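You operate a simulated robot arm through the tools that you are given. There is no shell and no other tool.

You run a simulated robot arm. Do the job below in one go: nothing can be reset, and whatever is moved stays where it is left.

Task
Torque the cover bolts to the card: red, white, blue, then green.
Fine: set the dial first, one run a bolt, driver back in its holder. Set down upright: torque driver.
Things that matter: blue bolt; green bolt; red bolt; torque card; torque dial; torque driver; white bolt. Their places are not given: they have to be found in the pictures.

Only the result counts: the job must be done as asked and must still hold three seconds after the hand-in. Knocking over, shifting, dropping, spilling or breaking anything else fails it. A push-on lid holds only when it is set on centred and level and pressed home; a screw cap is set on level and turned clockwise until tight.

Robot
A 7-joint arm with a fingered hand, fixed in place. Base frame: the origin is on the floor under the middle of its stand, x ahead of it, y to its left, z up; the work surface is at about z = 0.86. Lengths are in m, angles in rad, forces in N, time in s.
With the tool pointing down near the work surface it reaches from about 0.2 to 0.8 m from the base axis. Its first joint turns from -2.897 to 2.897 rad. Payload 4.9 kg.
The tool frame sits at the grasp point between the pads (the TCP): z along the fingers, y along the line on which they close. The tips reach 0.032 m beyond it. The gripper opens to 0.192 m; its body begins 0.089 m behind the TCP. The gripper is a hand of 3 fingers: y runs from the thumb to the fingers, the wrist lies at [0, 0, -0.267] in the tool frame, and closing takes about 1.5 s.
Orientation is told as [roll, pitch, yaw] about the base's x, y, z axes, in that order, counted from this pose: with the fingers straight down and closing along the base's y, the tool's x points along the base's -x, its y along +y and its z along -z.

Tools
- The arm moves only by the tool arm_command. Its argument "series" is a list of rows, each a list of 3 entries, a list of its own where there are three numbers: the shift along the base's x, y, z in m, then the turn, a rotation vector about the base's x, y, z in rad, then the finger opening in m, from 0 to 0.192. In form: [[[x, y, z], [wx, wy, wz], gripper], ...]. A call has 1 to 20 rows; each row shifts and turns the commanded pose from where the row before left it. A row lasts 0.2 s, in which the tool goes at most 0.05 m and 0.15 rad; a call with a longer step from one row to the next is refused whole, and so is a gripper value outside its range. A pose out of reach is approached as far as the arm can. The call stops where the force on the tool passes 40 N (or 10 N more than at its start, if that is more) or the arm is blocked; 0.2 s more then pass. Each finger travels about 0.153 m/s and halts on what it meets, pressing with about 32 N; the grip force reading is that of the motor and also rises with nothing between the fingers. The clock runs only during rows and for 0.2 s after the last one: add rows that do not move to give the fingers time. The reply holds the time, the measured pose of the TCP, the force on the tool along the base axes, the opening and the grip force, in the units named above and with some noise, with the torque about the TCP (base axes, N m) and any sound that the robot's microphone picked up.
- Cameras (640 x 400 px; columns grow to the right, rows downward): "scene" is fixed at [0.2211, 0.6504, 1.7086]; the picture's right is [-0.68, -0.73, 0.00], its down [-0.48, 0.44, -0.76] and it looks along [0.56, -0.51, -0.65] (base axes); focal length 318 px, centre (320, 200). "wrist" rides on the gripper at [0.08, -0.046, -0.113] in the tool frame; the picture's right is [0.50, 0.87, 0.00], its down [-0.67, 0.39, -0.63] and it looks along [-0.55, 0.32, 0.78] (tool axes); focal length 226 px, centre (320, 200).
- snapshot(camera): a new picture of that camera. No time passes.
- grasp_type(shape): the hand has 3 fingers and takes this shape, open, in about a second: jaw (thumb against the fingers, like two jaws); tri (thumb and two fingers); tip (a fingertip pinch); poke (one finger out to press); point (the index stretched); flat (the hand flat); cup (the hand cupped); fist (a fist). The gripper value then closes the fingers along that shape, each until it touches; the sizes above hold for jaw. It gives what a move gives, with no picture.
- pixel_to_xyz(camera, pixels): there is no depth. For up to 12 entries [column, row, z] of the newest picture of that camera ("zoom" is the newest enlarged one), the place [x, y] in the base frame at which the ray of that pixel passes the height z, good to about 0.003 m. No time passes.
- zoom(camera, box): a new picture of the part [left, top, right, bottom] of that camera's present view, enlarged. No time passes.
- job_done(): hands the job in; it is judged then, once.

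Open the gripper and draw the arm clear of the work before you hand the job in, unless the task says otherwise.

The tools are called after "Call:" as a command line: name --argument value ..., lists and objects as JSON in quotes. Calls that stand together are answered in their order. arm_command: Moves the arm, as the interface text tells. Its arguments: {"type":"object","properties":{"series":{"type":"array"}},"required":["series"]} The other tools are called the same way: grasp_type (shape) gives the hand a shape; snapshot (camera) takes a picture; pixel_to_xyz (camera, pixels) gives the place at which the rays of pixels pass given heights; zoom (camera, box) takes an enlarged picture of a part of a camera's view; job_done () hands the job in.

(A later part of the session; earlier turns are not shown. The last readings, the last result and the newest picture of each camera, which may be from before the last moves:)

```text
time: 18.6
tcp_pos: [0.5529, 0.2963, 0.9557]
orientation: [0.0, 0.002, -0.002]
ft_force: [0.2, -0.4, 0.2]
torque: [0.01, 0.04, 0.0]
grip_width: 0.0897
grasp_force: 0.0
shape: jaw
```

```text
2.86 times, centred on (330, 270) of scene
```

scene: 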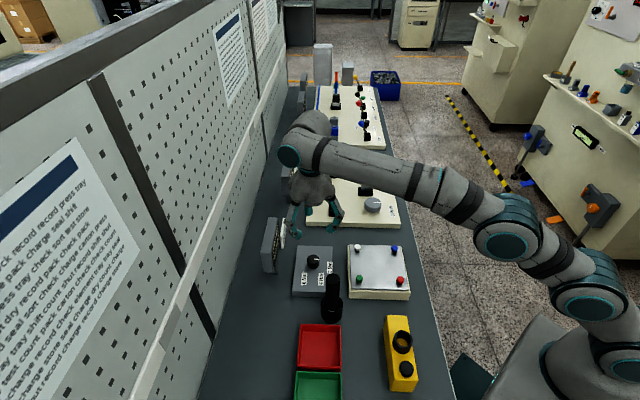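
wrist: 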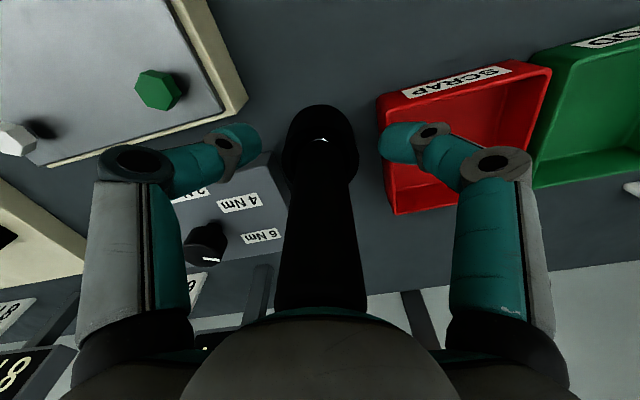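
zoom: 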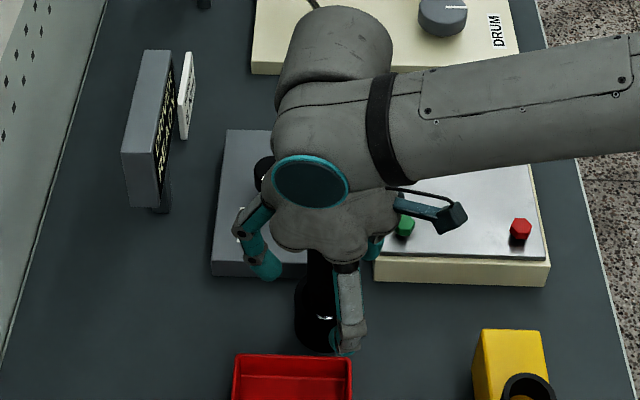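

The handle stands between the fingers with no contact force. I close the grip on it.

Call:
arm_command --series '[[[0, 0, 0], [0, 0, 0], 0.06], [[0, 0, 0], [0, 0, 0], 0.045], [[0, 0, 0], [0, 0, 0], 0.03], [[0, 0, 0], [0, 0, 0], 0.02], [[0, 0, 0], [0, 0, 0], 0.02], [[0, 0, 0], [0, 0, 0], 0.02]]'

Call:
snapshot --camera "wrist"

```text
time: 20.0
tcp_pos: [0.5513, 0.2962, 0.9545]
orientation: [-0.001, 0.001, -0.002]
ft_force: [0.6, -0.7, 0.0]
torque: [0.0, -0.02, -0.02]
grip_width: 0.0313
grasp_force: 31.8
shape: jaw
```

```text
taken
```

wrist: 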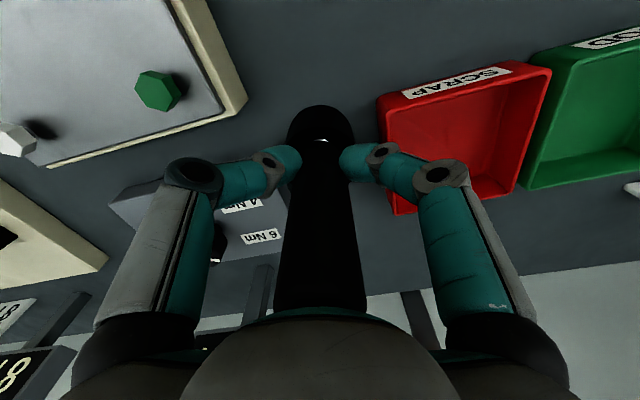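

The handle is held (32 N, width 0.031). I lift slowly straight up by about 0.1 m and check how it hangs.

Call:
arm_command --series '[[[0, 0, 0.01], [0, 0, 0], 0.02], [[0, 0, 0.015], [0, 0, 0], 0.02], [[0, 0, 0.02], [0, 0, 0], 0.02], [[0, 0, 0.02], [0, 0, 0], 0.02], [[0, 0, 0.02], [0, 0, 0], 0.02], [[0, 0, 0.025], [0, 0, 0], 0.02], [[0, 0, 0.02], [0, 0, 0], 0.02], [[0, 0, 0], [0, 0, 0], 0.02]]'

Call:
snapshot --camera "wrist"

Call:
snapshot --camera "scene"

Call:
zoom --camera "scene" --box '[280, 160, 420, 330]'

```text
time: 21.8
tcp_pos: [0.5508, 0.2958, 1.0845]
orientation: [0.0, -0.001, -0.005]
ft_force: [0.1, 0.5, -4.8]
torque: [-0.01, -0.01, -0.03]
grip_width: 0.0313
grasp_force: 32.0
shape: jaw
```

```text
taken
```

wrist: 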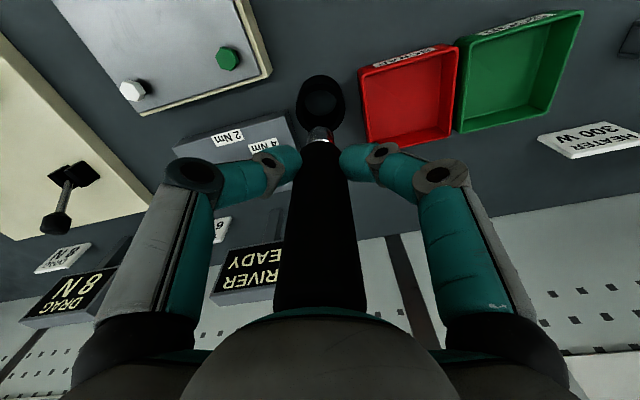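

```text
taken
```

scene: 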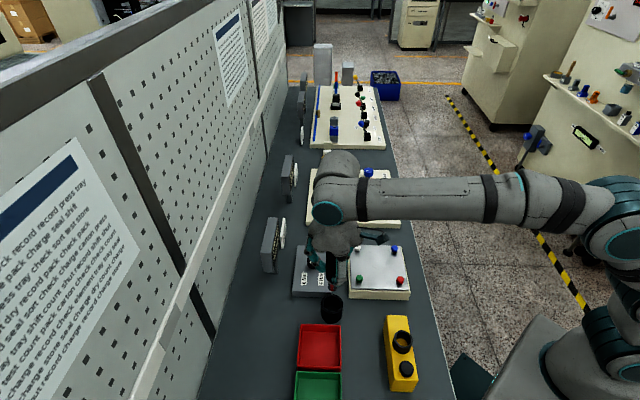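

```text
2.35 times, centred on (350, 245) of scene
```

zoom: 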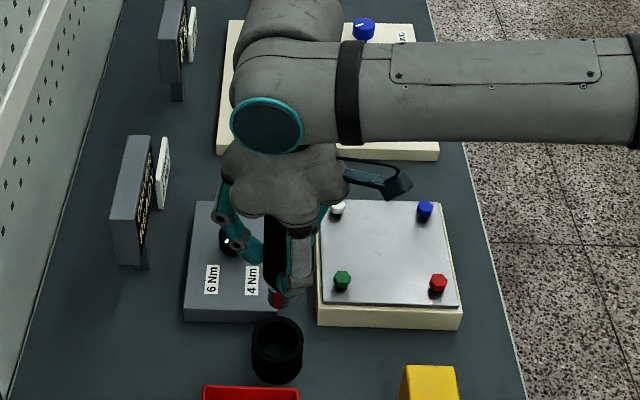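

The driver is out of its holder and hangs upright (weight about 5 N), with a silver socket below. I zoom on the socket and the empty holder.

Call:
zoom --camera "scene" --box '[305, 235, 375, 325]'

Call:
zoom --camera "wrist" --box '[270, 60, 380, 190]'

Call:
zoom --camera "wrist" --box '[200, 200, 310, 310]'

```text
4.44 times, centred on (340, 280) of scene
```

zoom: 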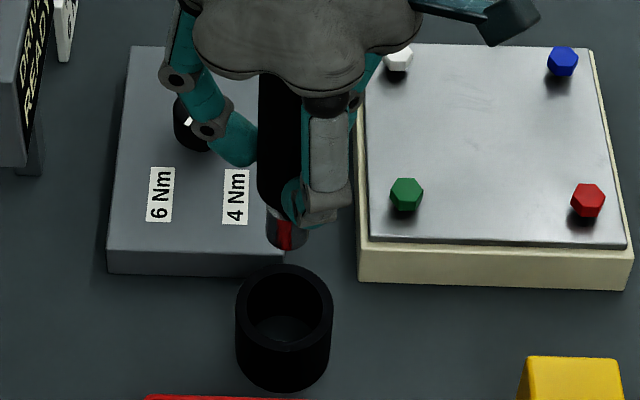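

```text
3.08 times, centred on (325, 125) of wrist
```

zoom: 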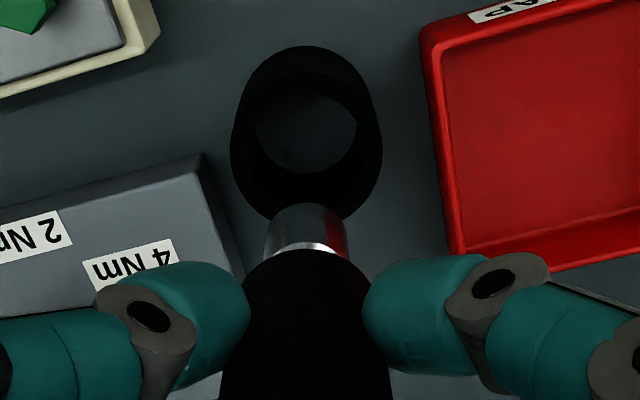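

```text
3.64 times, centred on (255, 255) of wrist
```

zoom: 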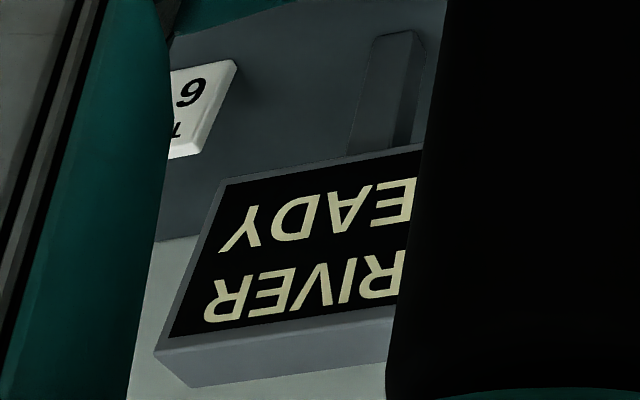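

The socket bottom is about 0.095 m below the TCP and the display still reads DRIVER READY. I carry the driver over the red bolt at (0.469, 0.0995), staying high.

Call:
arm_command --series '[[[-0.0137, -0.0328, 0], [0, 0, 0], 0.02], [[-0.0137, -0.0328, 0], [0, 0, 0], 0.02], [[-0.0137, -0.0328, 0], [0, 0, 0], 0.02], [[-0.0137, -0.0328, 0], [0, 0, 0], 0.02], [[-0.0137, -0.0328, -0.01], [0, 0, 0], 0.02], [[-0.0137, -0.0328, -0.015], [0, 0, 0], 0.02], [[0, 0, 0], [0, 0, 0], 0.02]]'

Call:
snapshot --camera "wrist"

Call:
zoom --camera "scene" --box '[320, 170, 460, 310]'

```text
time: 23.4
tcp_pos: [0.4697, 0.0993, 1.0613]
orientation: [0.0, 0.0, -0.002]
ft_force: [-0.4, 0.0, -4.8]
torque: [0.0, 0.02, -0.02]
grip_width: 0.0312
grasp_force: 31.8
shape: jaw
```

```text
taken
```

wrist: 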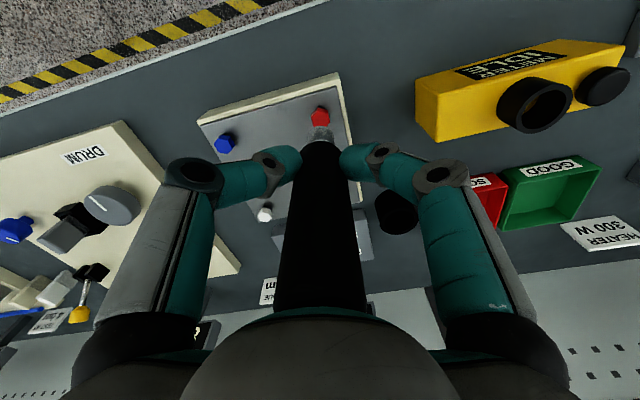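

```text
2.86 times, centred on (390, 240) of scene
```

zoom: 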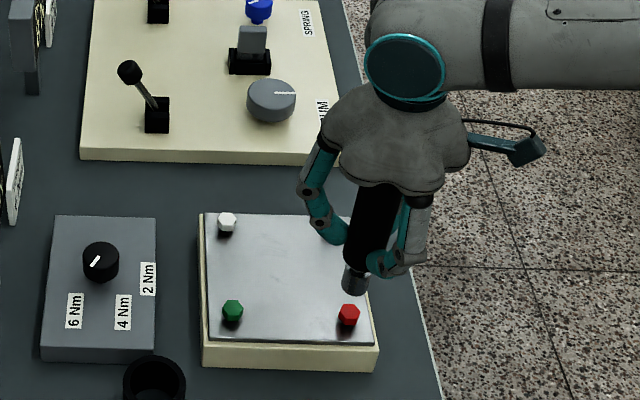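

The socket is right over the red bolt in both views (wrist (320,120)). I zoom to check the alignment.

Call:
zoom --camera "wrist" --box '[280, 80, 370, 170]'

Call:
zoom --camera "scene" --box '[360, 240, 430, 300]'

```text
4.44 times, centred on (325, 125) of wrist
```

zoom: 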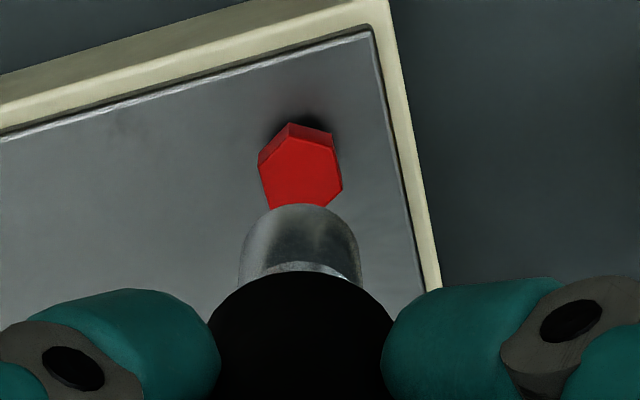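

```text
6.67 times, centred on (395, 270) of scene
```

zoom: 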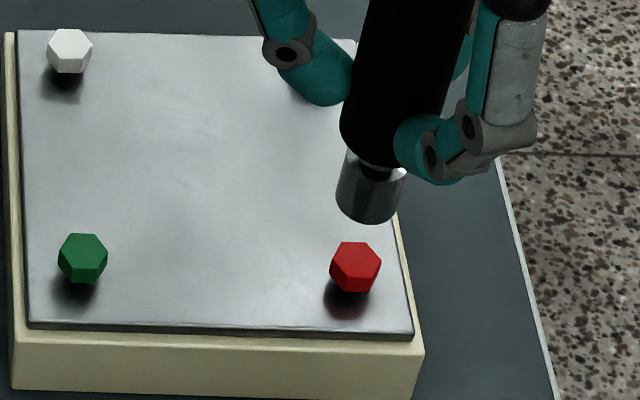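

I compare the projected socket bottom (zoom (299,259) at z≈0.966) with the red bolt's top centre (zoom (300,172) at z≈0.917).

Call:
pixel_to_xyz --camera "scene" --pixels '[[391.5, 267.4, 0.966], [402.6, 279.4, 0.917], [402.6, 279.4, 0.915]]'

Call:
zoom --camera "wrist" --box '[280, 80, 370, 170]'

Call:
pixel_to_xyz --camera "zoom" --pixels '[[299, 259, 0.966], [300, 172, 0.917], [300, 172, 0.912]]'

```text
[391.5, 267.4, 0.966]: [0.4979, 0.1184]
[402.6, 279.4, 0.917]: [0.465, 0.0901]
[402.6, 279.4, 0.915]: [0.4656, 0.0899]
```

```text
4.44 times, centred on (325, 125) of wrist
```

zoom: 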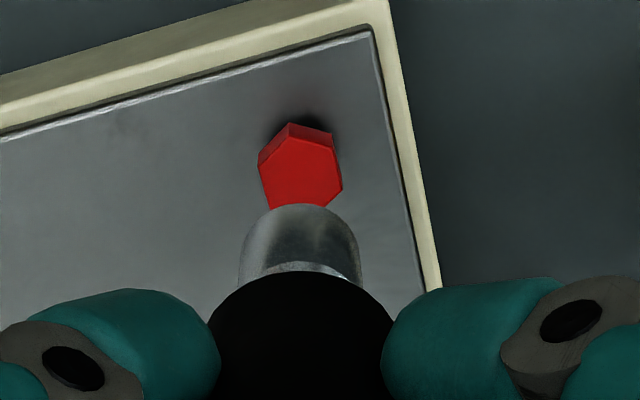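

```text
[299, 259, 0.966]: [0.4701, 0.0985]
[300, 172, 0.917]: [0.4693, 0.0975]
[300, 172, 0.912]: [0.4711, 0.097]
```

The wrist view agrees: socket and bolt both at about (0.470, 0.098). I redo the scene pixels, which I converted wrongly.

Call:
pixel_to_xyz --camera "scene" --pixels '[[402.6, 269.3, 0.966], [402.6, 269.3, 0.972], [400.2, 279.7, 0.917], [400.2, 279.7, 0.914]]'

```text
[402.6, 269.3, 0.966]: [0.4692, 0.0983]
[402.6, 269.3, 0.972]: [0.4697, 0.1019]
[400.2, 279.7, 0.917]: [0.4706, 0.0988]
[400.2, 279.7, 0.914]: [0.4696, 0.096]
```

Alignment is within 2 mm. I descend to just above contact.

Call:
arm_command --series '[[[0, -0.001, -0.015], [0, 0, 0], 0.02], [[0, 0, -0.015], [0, 0, 0], 0.02], [[0, 0, -0.008], [0, 0, 0], 0.02], [[0, 0, 0], [0, 0, 0], 0.02]]'

Call:
zoom --camera "scene" --box '[360, 240, 430, 300]'

Call:
snapshot --camera "wrist"

```text
time: 24.4
tcp_pos: [0.4694, 0.0981, 1.0237]
orientation: [0.0, 0.0, -0.003]
ft_force: [-0.3, -0.1, -4.1]
torque: [-0.02, 0.02, 0.0]
grip_width: 0.0315
grasp_force: 32.3
shape: jaw
```

```text
6.67 times, centred on (395, 270) of scene
```

zoom: 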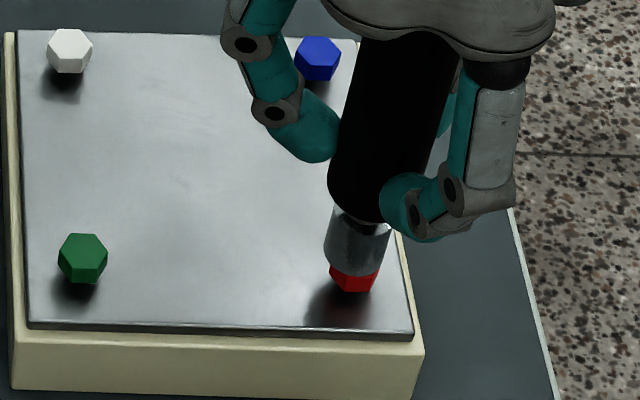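

```text
taken
```

wrist: 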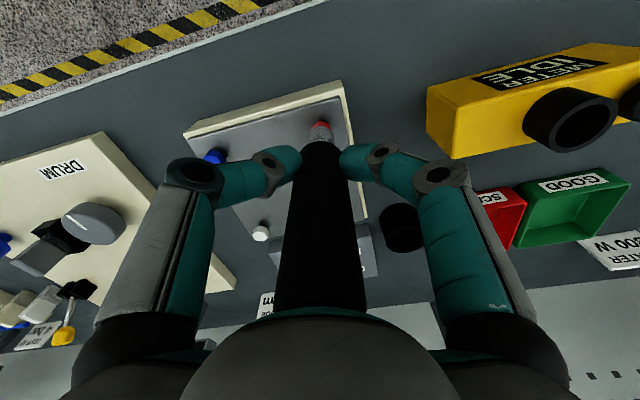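

The gap is about 1 cm. I go down in 3 mm steps and watch force and sound.

Call:
arm_command --series '[[[0, 0, -0.003], [0, 0, 0], 0.02], [[0, 0, -0.003], [0, 0, 0], 0.02], [[0, 0, -0.003], [0, 0, 0], 0.02]]'

Call:
zoom --camera "scene" --box '[360, 240, 430, 300]'

Call:
zoom --camera "scene" --box '[255, 205, 305, 285]'

```text
time: 25.2
tcp_pos: [0.4705, 0.0992, 1.0141]
orientation: [0.001, 0.0, -0.002]
ft_force: [-0.6, 0.2, 2.9]
torque: [-0.05, 0.07, -0.03]
grip_width: 0.0314
grasp_force: 32.3
shape: jaw
```

```text
6.67 times, centred on (395, 270) of scene
```

zoom: 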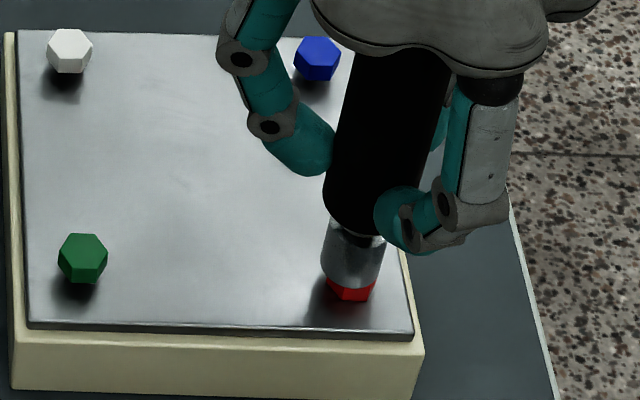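

```text
5.00 times, centred on (280, 245) of scene
```

zoom: 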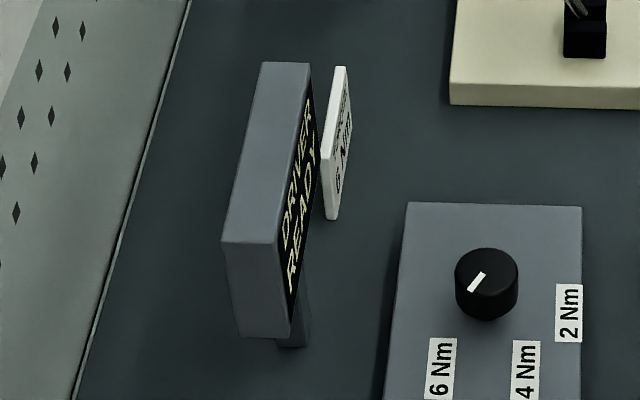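

Contact has begun (force went from -4.5 to +2.9 N) and the display still reads READY. I press a little further and hold.

Call:
arm_command --series '[[[0, 0, -0.001], [0, 0, 0], 0.02], [[0, 0, -0.001], [0, 0, 0], 0.02], [[0, 0, 0], [0, 0, 0], 0.02]]'

Call:
zoom --camera "scene" --box '[255, 205, 305, 285]'

Call:
zoom --camera "scene" --box '[360, 240, 430, 300]'

```text
time: 26.0
tcp_pos: [0.4706, 0.0993, 1.0121]
orientation: [-0.001, -0.001, -0.001]
ft_force: [0.2, -1.9, 13.7]
torque: [-0.12, 0.11, 0.02]
grip_width: 0.0318
grasp_force: 32.3
shape: jaw
```

```text
5.00 times, centred on (280, 245) of scene
```

zoom: 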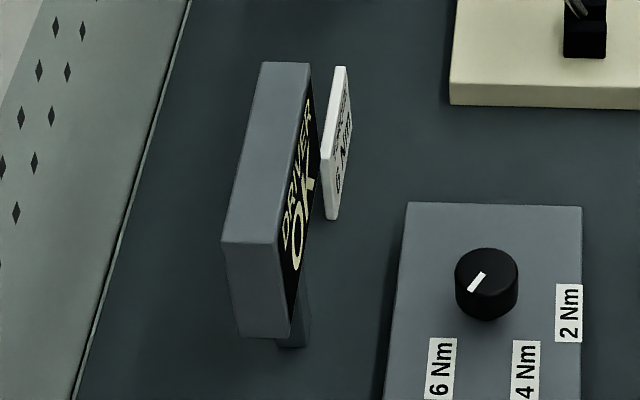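

```text
6.67 times, centred on (395, 270) of scene
```

zoom: 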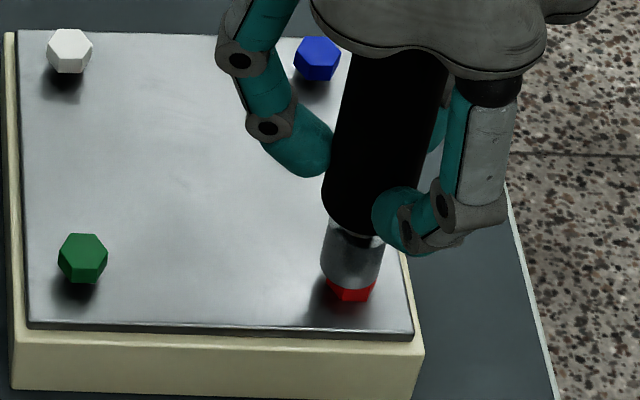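

The display now reads "DRIVER OK" with about 18 N press: the red run is done. I lift straight up at once, and not touch it again.

Call:
arm_command --series '[[[0, 0, 0.01], [0, 0, 0], 0.02], [[0, 0, 0.02], [0, 0, 0], 0.02], [[0, 0, 0.018], [0, 0, 0], 0.02], [[0, 0, 0], [0, 0, 0], 0.02]]'

Call:
zoom --camera "scene" --box '[255, 205, 305, 285]'

Call:
zoom --camera "scene" --box '[330, 180, 450, 300]'

Call:
snapshot --camera "wrist"

```text
time: 27.0
tcp_pos: [0.4682, 0.0984, 1.0599]
orientation: [-0.001, -0.002, -0.002]
ft_force: [-0.2, 0.3, -4.9]
torque: [-0.02, -0.02, 0.03]
grip_width: 0.0318
grasp_force: 31.7
shape: jaw
```

```text
5.00 times, centred on (280, 245) of scene
```

zoom: 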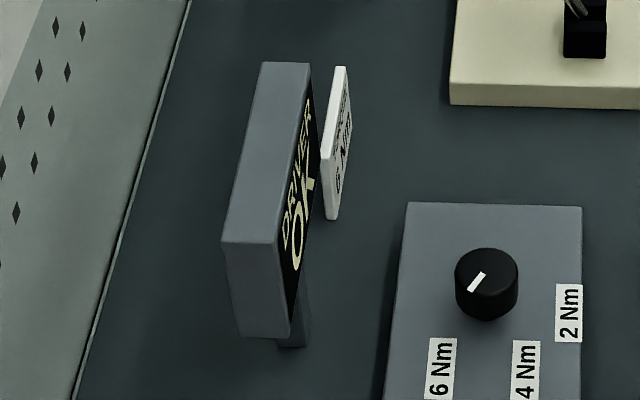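

```text
3.33 times, centred on (390, 240) of scene
```

zoom: 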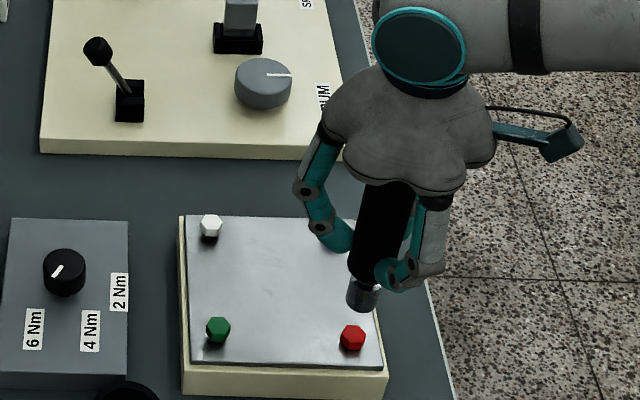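

```text
taken
```

wrist: 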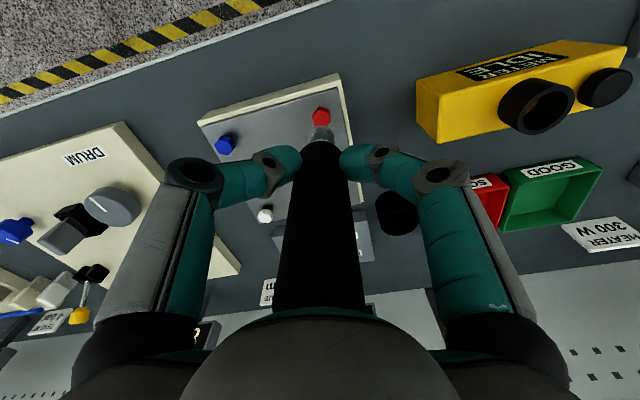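

"OK" is still shown after lifting. I zoom on the red bolt for reference and check where the nearest lever knob on the drum board is before going to the white bolt.

Call:
zoom --camera "scene" --box '[340, 235, 420, 295]'

Call:
zoom --camera "wrist" --box '[280, 80, 370, 170]'

Call:
pixel_to_xyz --camera "scene" --pixels '[[319.4, 195, 0.95], [319.4, 195, 1.0], [330, 210, 0.9], [369, 205, 0.92], [335, 229, 0.86], [390, 226, 0.86]]'

```text
6.67 times, centred on (380, 265) of scene
```

zoom: 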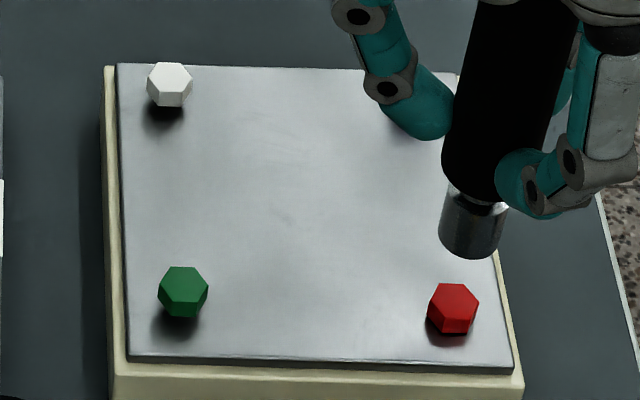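

```text
4.44 times, centred on (325, 125) of wrist
```

zoom: 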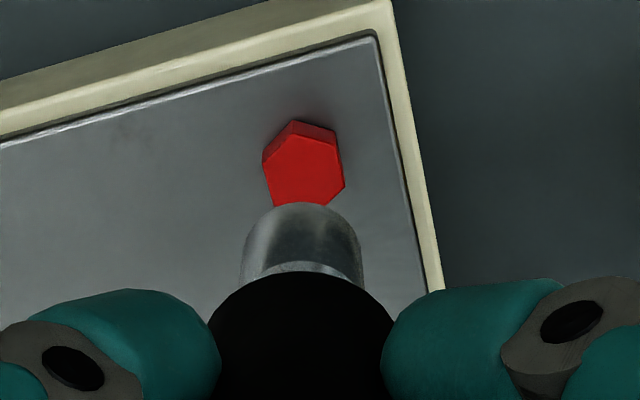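

```text
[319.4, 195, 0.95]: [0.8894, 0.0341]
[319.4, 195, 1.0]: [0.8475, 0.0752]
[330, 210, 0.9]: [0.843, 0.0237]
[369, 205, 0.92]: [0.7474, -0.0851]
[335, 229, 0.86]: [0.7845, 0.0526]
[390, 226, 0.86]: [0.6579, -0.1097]
```

The red bolt now sits lower with almost no gap beneath, so it was run home. The levers are more than 0.2 m off, so I move over the white bolt at (0.638, 0.097).

Call:
arm_command --series '[[[0.0337, -0.0002, 0], [0, 0, 0], 0.02], [[0.0337, -0.0002, 0], [0, 0, 0], 0.02], [[0.0337, -0.0002, 0], [0, 0, 0], 0.02], [[0.0337, -0.0002, 0], [0, 0, 0], 0.02], [[0.0337, -0.0002, 0], [0, 0, 0], 0.02], [[0, 0, 0], [0, 0, 0], 0.02]]'

Call:
zoom --camera "wrist" --box '[280, 80, 370, 170]'

Call:
zoom --camera "scene" --box '[320, 200, 420, 300]'

Call:
snapshot --camera "wrist"

```text
time: 28.4
tcp_pos: [0.6386, 0.0985, 1.059]
orientation: [0.001, 0.001, 0.001]
ft_force: [0.6, 0.1, -3.9]
torque: [-0.04, 0.02, 0.0]
grip_width: 0.0315
grasp_force: 31.9
shape: jaw
```

```text
4.44 times, centred on (325, 125) of wrist
```

zoom: 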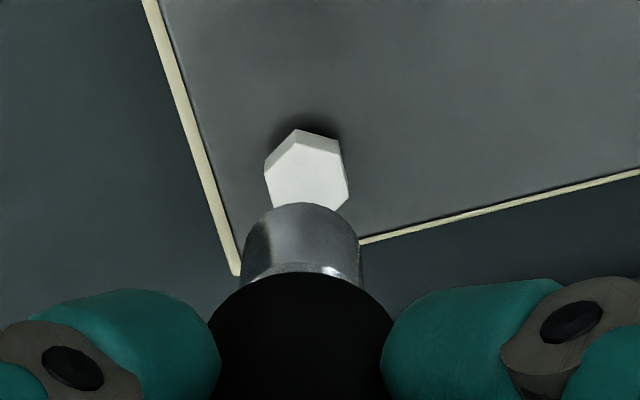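

```text
4.00 times, centred on (370, 250) of scene
```

zoom: 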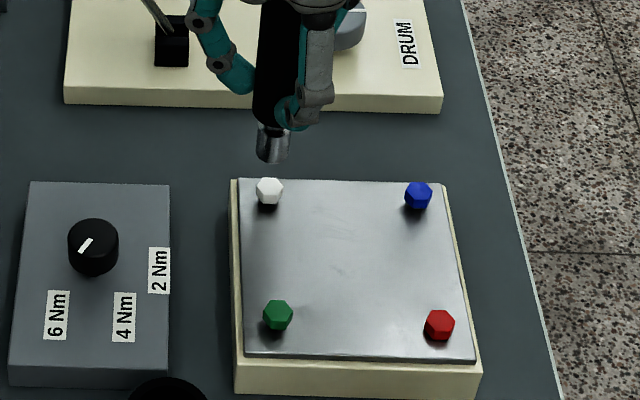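

```text
taken
```

wrist: 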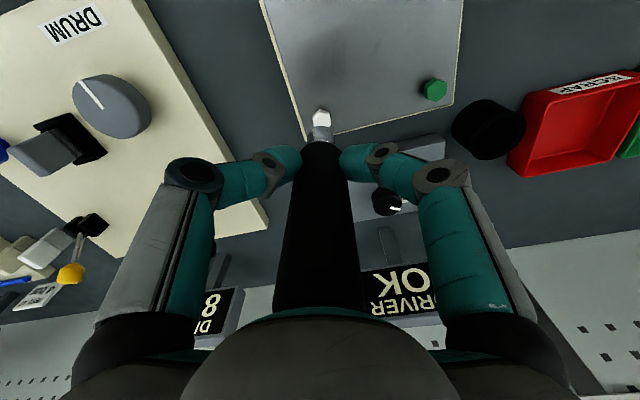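

White bolt lies right below the socket (wrist zoom (306,178)). I compute its exact place.

Call:
zoom --camera "wrist" --box '[290, 95, 350, 155]'

```text
6.67 times, centred on (320, 125) of wrist
```

zoom: 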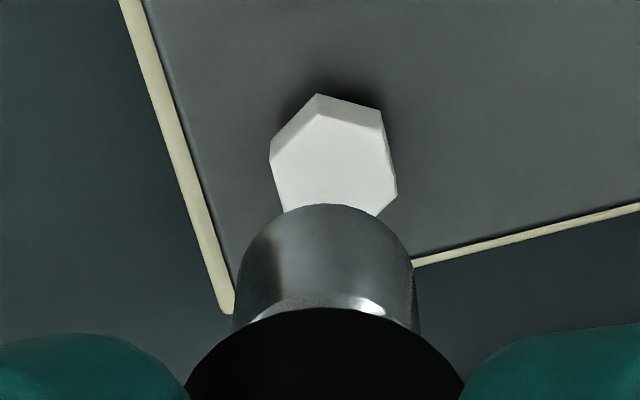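

Call:
pixel_to_xyz --camera "zoom" --pixels '[[333.5, 177.5, 0.919], [324, 285, 0.964], [270, 160, 0.919], [397, 195, 0.919]]'

Call:
pixel_to_xyz --camera "scene" --pixels '[[357, 247.3, 0.919], [358.5, 239.5, 0.964]]'

```text
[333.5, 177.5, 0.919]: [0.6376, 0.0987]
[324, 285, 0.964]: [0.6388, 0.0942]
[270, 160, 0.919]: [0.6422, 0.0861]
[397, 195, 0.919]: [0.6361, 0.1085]
```

```text
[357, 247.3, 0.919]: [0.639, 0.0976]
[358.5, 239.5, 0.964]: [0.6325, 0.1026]
```

The white bolt is within 1 mm of the commanded axis. I descend to just above contact.

Call:
arm_command --series '[[[0, 0.0005, -0.015], [0, 0, 0], 0.02], [[0, 0, -0.015], [0, 0, 0], 0.02], [[0, 0, -0.008], [0, 0, 0], 0.02], [[0, 0, 0], [0, 0, 0], 0.02]]'

Call:
zoom --camera "scene" --box '[330, 215, 400, 285]'

Call:
zoom --camera "wrist" --box '[340, 230, 470, 340]'

```text
time: 29.4
tcp_pos: [0.6388, 0.0984, 1.0198]
orientation: [0.001, -0.001, -0.001]
ft_force: [0.1, 0.5, -4.5]
torque: [-0.02, 0.02, 0.03]
grip_width: 0.0314
grasp_force: 31.7
shape: jaw
```

```text
5.71 times, centred on (365, 250) of scene
```

zoom: 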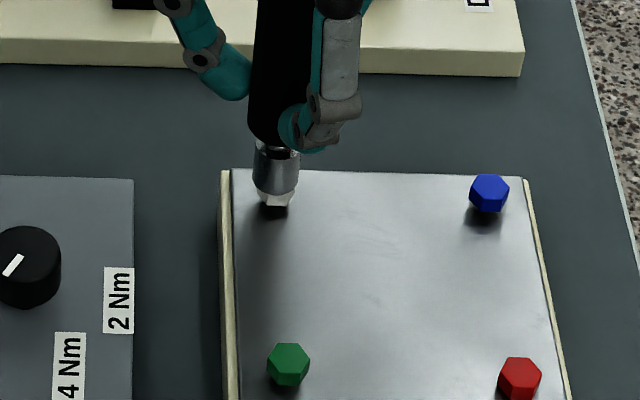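

```text
3.64 times, centred on (405, 285) of wrist
```

zoom: 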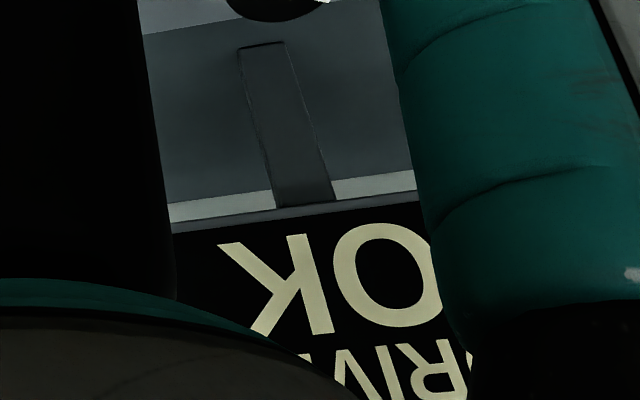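

The socket is a few mm above the white bolt. I press down in small steps to the same depth as at the red bolt and hold briefly.

Call:
arm_command --series '[[[0, 0, -0.003], [0, 0, 0], 0.02], [[0, 0, -0.003], [0, 0, 0], 0.02], [[0, 0, -0.002], [0, 0, 0], 0.02], [[0, 0, -0.001], [0, 0, 0], 0.02], [[0, 0, -0.001], [0, 0, 0], 0.02], [[0, 0, 0], [0, 0, 0], 0.02]]'

Call:
zoom --camera "scene" --box '[330, 215, 400, 285]'

Call:
zoom --camera "wrist" --box '[340, 230, 470, 340]'

Call:
zoom --camera "scene" --box '[255, 205, 305, 285]'

```text
time: 30.8
tcp_pos: [0.6386, 0.0998, 1.0136]
orientation: [-0.001, -0.003, -0.001]
ft_force: [0.1, -0.2, 11.2]
torque: [-0.06, 0.08, 0.01]
grip_width: 0.0318
grasp_force: 32.3
shape: jaw
```

```text
5.71 times, centred on (365, 250) of scene
```

zoom: 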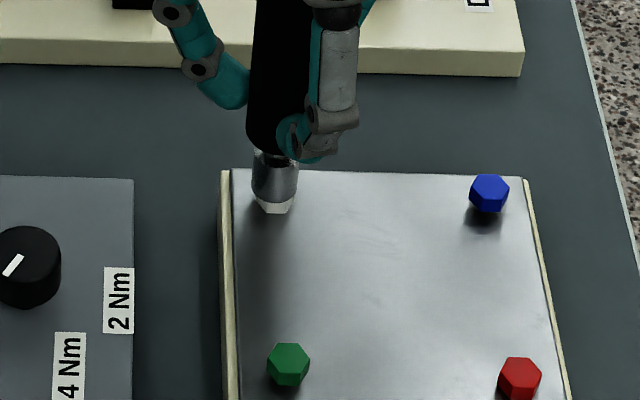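

```text
3.64 times, centred on (405, 285) of wrist
```

zoom: 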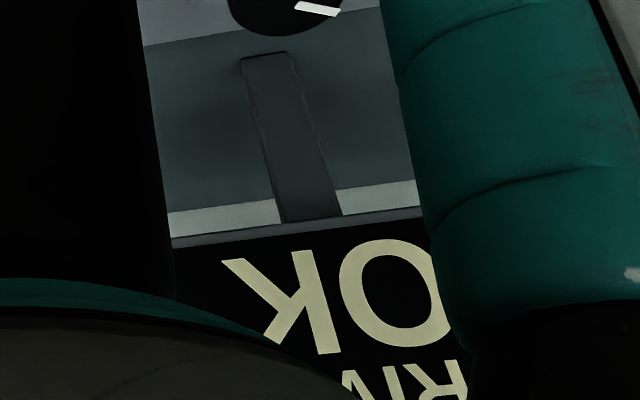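

```text
5.00 times, centred on (280, 245) of scene
```

zoom: 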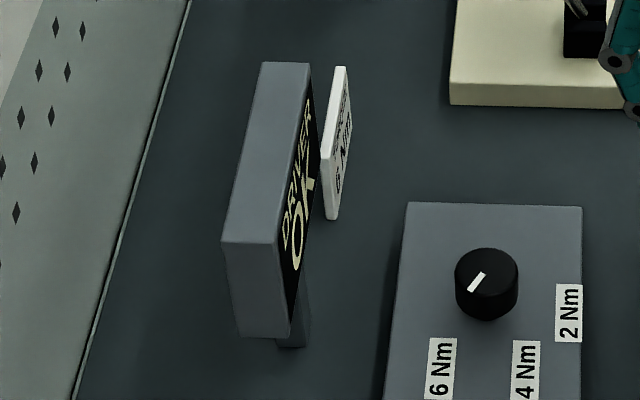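

Press force is about 16 N, a little less than the 18 N at red, and the shadow under the white bolt is gone. Without releasing, I press a touch more to be sure the run triggers.

Call:
arm_command --series '[[[0, 0, -0.0008], [0, 0, 0], 0.02], [[0, 0, 0], [0, 0, 0], 0.02]]'

Call:
zoom --camera "scene" --box '[255, 205, 305, 285]'

Call:
zoom --camera "scene" --box '[330, 215, 400, 285]'

```text
time: 31.4
tcp_pos: [0.6382, 0.0981, 1.012]
orientation: [0.001, -0.003, -0.001]
ft_force: [-0.1, 0.2, 18.1]
torque: [-0.04, 0.07, 0.04]
grip_width: 0.0316
grasp_force: 31.9
shape: jaw
```

```text
5.00 times, centred on (280, 245) of scene
```

zoom: 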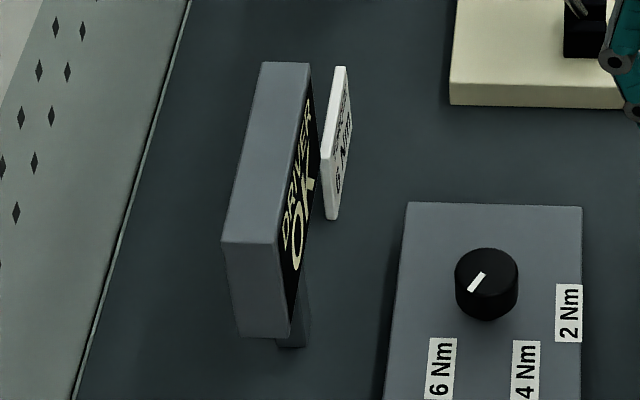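

```text
5.71 times, centred on (365, 250) of scene
```

zoom: 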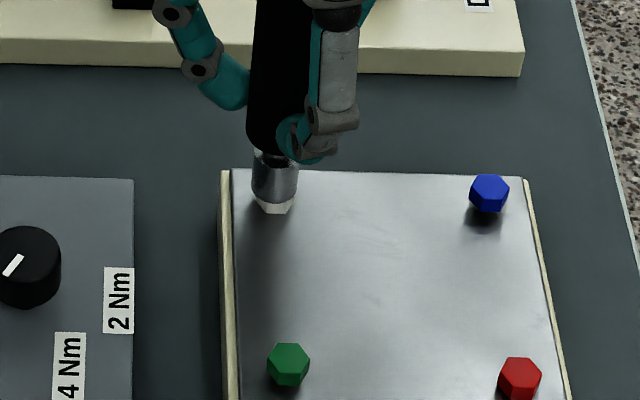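

White is seated like the red one, with 22 N pressed and the display at OK. I lift straight up.

Call:
arm_command --series '[[[0, 0, 0.01], [0, 0, 0], 0.02], [[0, 0, 0.02], [0, 0, 0], 0.02], [[0, 0, 0.019], [0, 0, 0], 0.02], [[0, 0, 0], [0, 0, 0], 0.02]]'

Call:
zoom --camera "scene" --box '[330, 215, 420, 295]'

Call:
snapshot --camera "wrist"

Call:
zoom --camera "wrist" --box '[290, 95, 350, 155]'

```text
time: 32.4
tcp_pos: [0.6392, 0.0981, 1.059]
orientation: [-0.002, 0.001, -0.002]
ft_force: [-0.4, 0.5, -4.6]
torque: [0.02, 0.0, -0.01]
grip_width: 0.0318
grasp_force: 32.3
shape: jaw
```

```text
5.00 times, centred on (375, 255) of scene
```

zoom: 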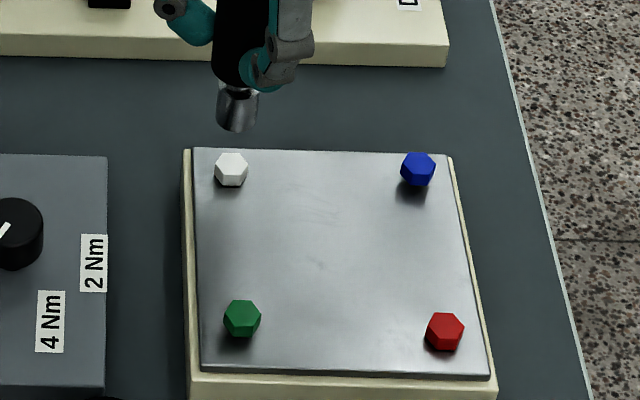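

```text
taken
```

wrist: 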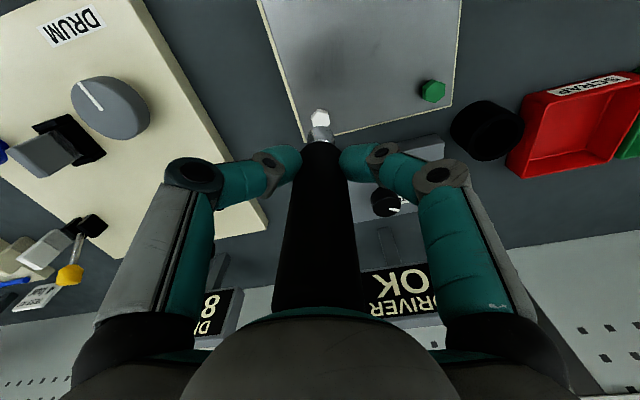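

```text
6.67 times, centred on (320, 125) of wrist
```

zoom: 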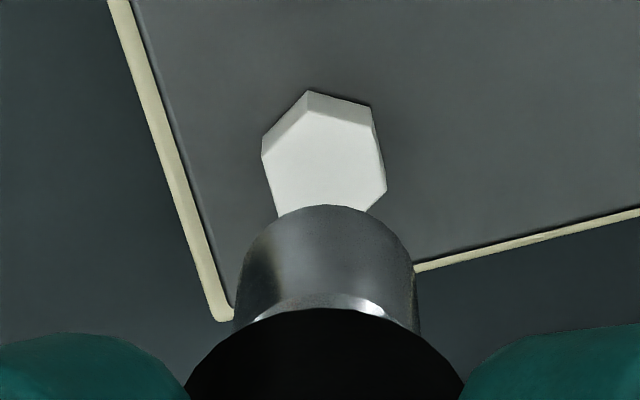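

White is down flush, with the display at OK. I move over the blue bolt at about (0.554, 0.013).

Call:
arm_command --series '[[[-0.0281, -0.0283, 0], [0, 0, 0], 0.02], [[-0.0281, -0.0283, 0], [0, 0, 0], 0.02], [[-0.0282, -0.0283, 0], [0, 0, 0], 0.02], [[0, 0, 0], [0, 0, 0], 0.02]]'

Call:
zoom --camera "scene" --box '[350, 205, 440, 285]'

Call:
zoom --camera "wrist" --box '[290, 95, 350, 155]'

```text
time: 33.4
tcp_pos: [0.5528, 0.0141, 1.0603]
orientation: [-0.001, 0.0, 0.0]
ft_force: [0.0, 0.3, -4.1]
torque: [-0.01, -0.01, 0.0]
grip_width: 0.0315
grasp_force: 32.2
shape: jaw
```

```text
5.00 times, centred on (395, 245) of scene
```

zoom: 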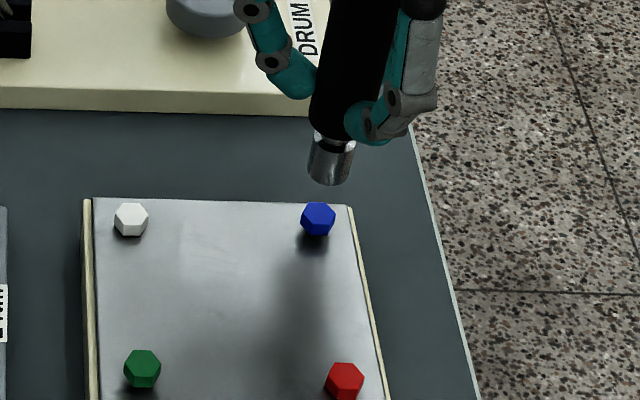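

```text
6.67 times, centred on (320, 125) of wrist
```

zoom: 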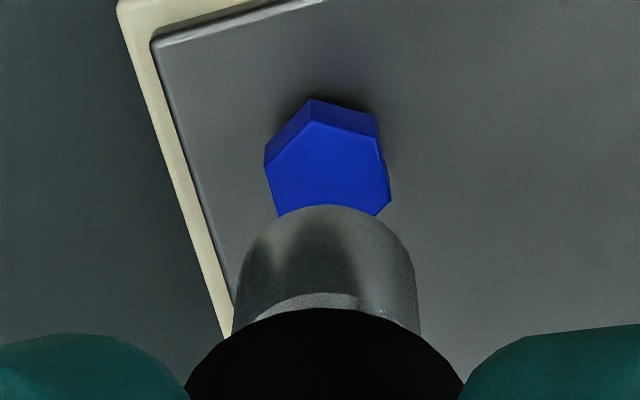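

Call:
pixel_to_xyz --camera "zoom" --pixels '[[327.5, 183.5, 0.919], [325, 285, 0.965]]'

Call:
pixel_to_xyz --camera "scene" --pixels '[[394.6, 248.8, 0.919], [397.2, 239, 0.965]]'

```text
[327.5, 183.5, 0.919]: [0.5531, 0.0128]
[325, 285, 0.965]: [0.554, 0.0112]
```

```text
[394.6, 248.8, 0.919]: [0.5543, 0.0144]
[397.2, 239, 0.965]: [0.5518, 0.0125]
```

The blue bolt and the socket agree within about 1 mm. I descend to just above contact, then press in one continuous motion.

Call:
arm_command --series '[[[0, 0.0005, -0.015], [0, 0, 0], 0.02], [[0, 0, -0.015], [0, 0, 0], 0.02], [[0, 0, -0.008], [0, 0, 0], 0.02], [[0, 0, 0], [0, 0, 0], 0.02]]'

Call:
zoom --camera "scene" --box '[350, 205, 440, 285]'

```text
time: 34.4
tcp_pos: [0.5548, 0.0128, 1.0204]
orientation: [0.001, -0.002, -0.001]
ft_force: [0.3, -0.9, -4.5]
torque: [-0.02, 0.0, 0.02]
grip_width: 0.0313
grasp_force: 31.9
shape: jaw
```

```text
5.00 times, centred on (395, 245) of scene
```

zoom: 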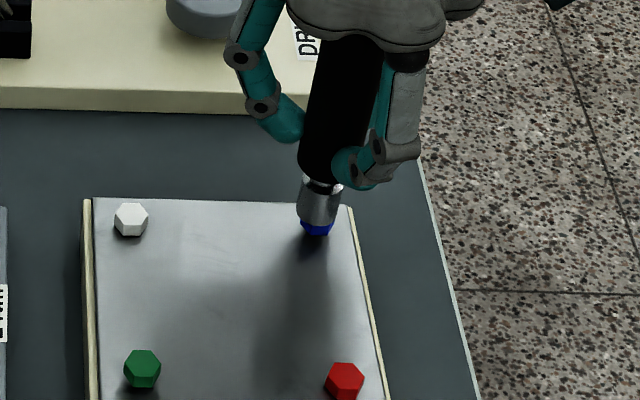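

The socket is a few mm above the blue bolt and free (-4.5 N). I press down to the same depth as before.

Call:
arm_command --series '[[[0, 0, -0.003], [0, 0, 0], 0.02], [[0, 0, -0.003], [0, 0, 0], 0.02], [[0, 0, -0.002], [0, 0, 0], 0.02], [[0, 0, -0.001], [0, 0, 0], 0.02], [[0, 0, -0.001], [0, 0, 0], 0.02], [[0, 0, -0.0008], [0, 0, 0], 0.02], [[0, 0, 0], [0, 0, 0], 0.02]]'

Call:
zoom --camera "scene" --box '[350, 205, 440, 285]'

Call:
zoom --camera "scene" --box '[255, 205, 305, 285]'

```text
time: 36.0
tcp_pos: [0.5547, 0.014, 1.0124]
orientation: [-0.001, -0.004, 0.002]
ft_force: [-1.6, 1.6, 16.6]
torque: [0.06, 0.15, -0.03]
grip_width: 0.032
grasp_force: 32.0
shape: jaw
```

```text
5.00 times, centred on (395, 245) of scene
```

zoom: 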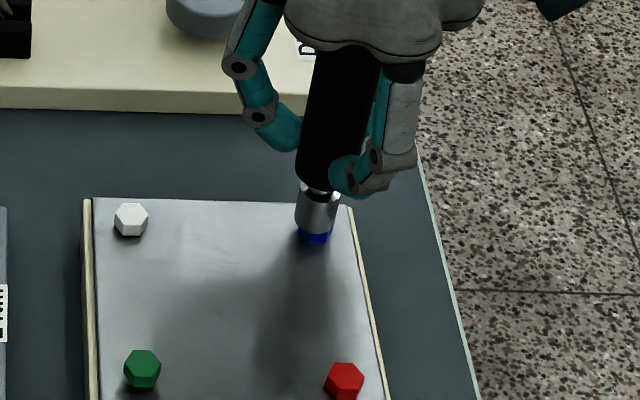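

```text
5.00 times, centred on (280, 245) of scene
```

zoom: 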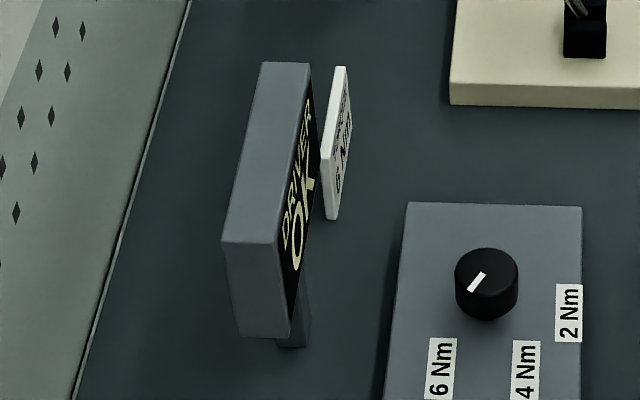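

Blue took about 21 N and appears seated, display OK. I lift up and check.

Call:
arm_command --series '[[[0, 0, 0.01], [0, 0, 0], 0.02], [[0, 0, 0.02], [0, 0, 0], 0.02], [[0, 0, 0.019], [0, 0, 0], 0.02], [[0, 0, 0], [0, 0, 0], 0.02]]'

Call:
zoom --camera "scene" --box '[330, 215, 420, 295]'

Call:
zoom --camera "wrist" --box '[290, 95, 350, 155]'

```text
time: 37.0
tcp_pos: [0.5527, 0.0139, 1.0603]
orientation: [0.001, 0.002, -0.002]
ft_force: [0.6, 0.0, -4.9]
torque: [0.02, -0.04, 0.01]
grip_width: 0.0317
grasp_force: 32.1
shape: jaw
```

```text
5.00 times, centred on (375, 255) of scene
```

zoom: 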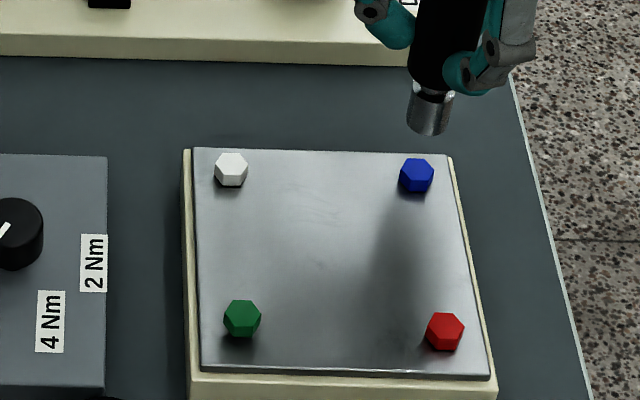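

```text
6.67 times, centred on (320, 125) of wrist
```

zoom: 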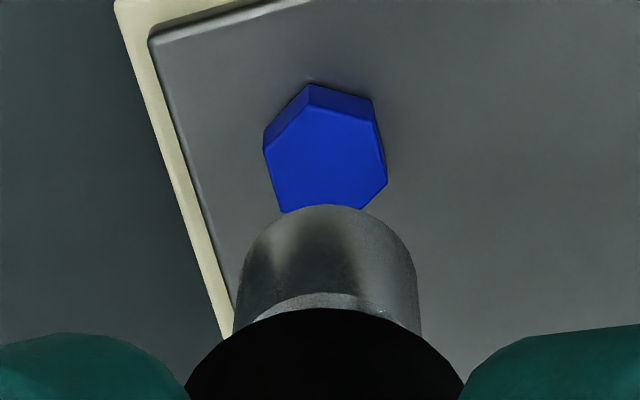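

Blue is flush too; only green still stands proud. I move over the green bolt at (0.5543, 0.1825).

Call:
arm_command --series '[[[0.0001, 0.0338, 0], [0, 0, 0], 0.02], [[0, 0.0338, 0], [0, 0, 0], 0.02], [[0.0001, 0.0338, 0], [0, 0, 0], 0.02], [[0, 0.0338, 0], [0, 0, 0], 0.02], [[0.0001, 0.034, 0], [0, 0, 0], 0.02], [[0, 0, 0], [0, 0, 0], 0.02]]'

Call:
zoom --camera "scene" --box '[320, 225, 410, 305]'

Call:
zoom --camera "wrist" --box '[290, 95, 350, 155]'

```text
time: 38.4
tcp_pos: [0.5548, 0.1847, 1.0596]
orientation: [-0.001, 0.002, -0.003]
ft_force: [-0.3, -0.3, -5.0]
torque: [-0.02, 0.01, 0.02]
grip_width: 0.0314
grasp_force: 32.0
shape: jaw
```

```text
5.00 times, centred on (365, 265) of scene
```

zoom: 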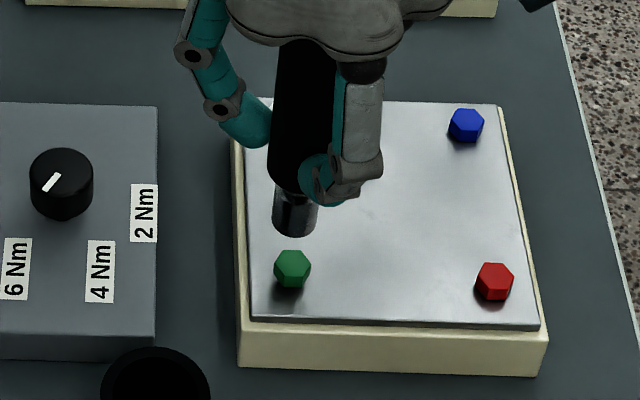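

```text
6.67 times, centred on (320, 125) of wrist
```

zoom: 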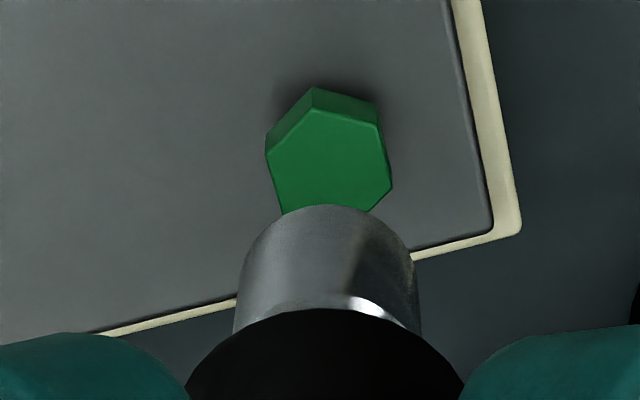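

Call:
pixel_to_xyz --camera "zoom" --pixels '[[329, 172.5, 0.919], [325, 285, 0.965]]'

Call:
pixel_to_xyz --camera "scene" --pixels '[[359.5, 278.6, 0.919], [360, 269, 0.965]]'

```text
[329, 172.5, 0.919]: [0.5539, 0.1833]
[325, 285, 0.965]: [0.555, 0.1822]
```

```text
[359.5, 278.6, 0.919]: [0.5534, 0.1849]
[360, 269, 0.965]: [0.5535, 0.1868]
```

The green bolt is at about (0.5538, 0.183), within 1 mm. I descend to just above contact.

Call:
arm_command --series '[[[-0.0007, 0, -0.015], [0, 0, 0], 0.02], [[0, 0, -0.015], [0, 0, 0], 0.02], [[0, 0, -0.008], [0, 0, 0], 0.02], [[0, 0, 0], [0, 0, 0], 0.02]]'

Call:
zoom --camera "scene" --box '[320, 225, 410, 305]'

```text
time: 39.4
tcp_pos: [0.553, 0.1818, 1.0223]
orientation: [0.001, -0.001, -0.002]
ft_force: [0.6, -0.2, -3.8]
torque: [0.0, 0.04, -0.04]
grip_width: 0.0318
grasp_force: 31.8
shape: jaw
```

```text
5.00 times, centred on (365, 265) of scene
```

zoom: 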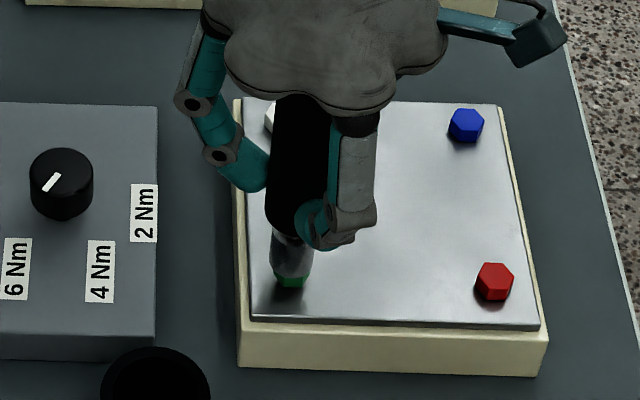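

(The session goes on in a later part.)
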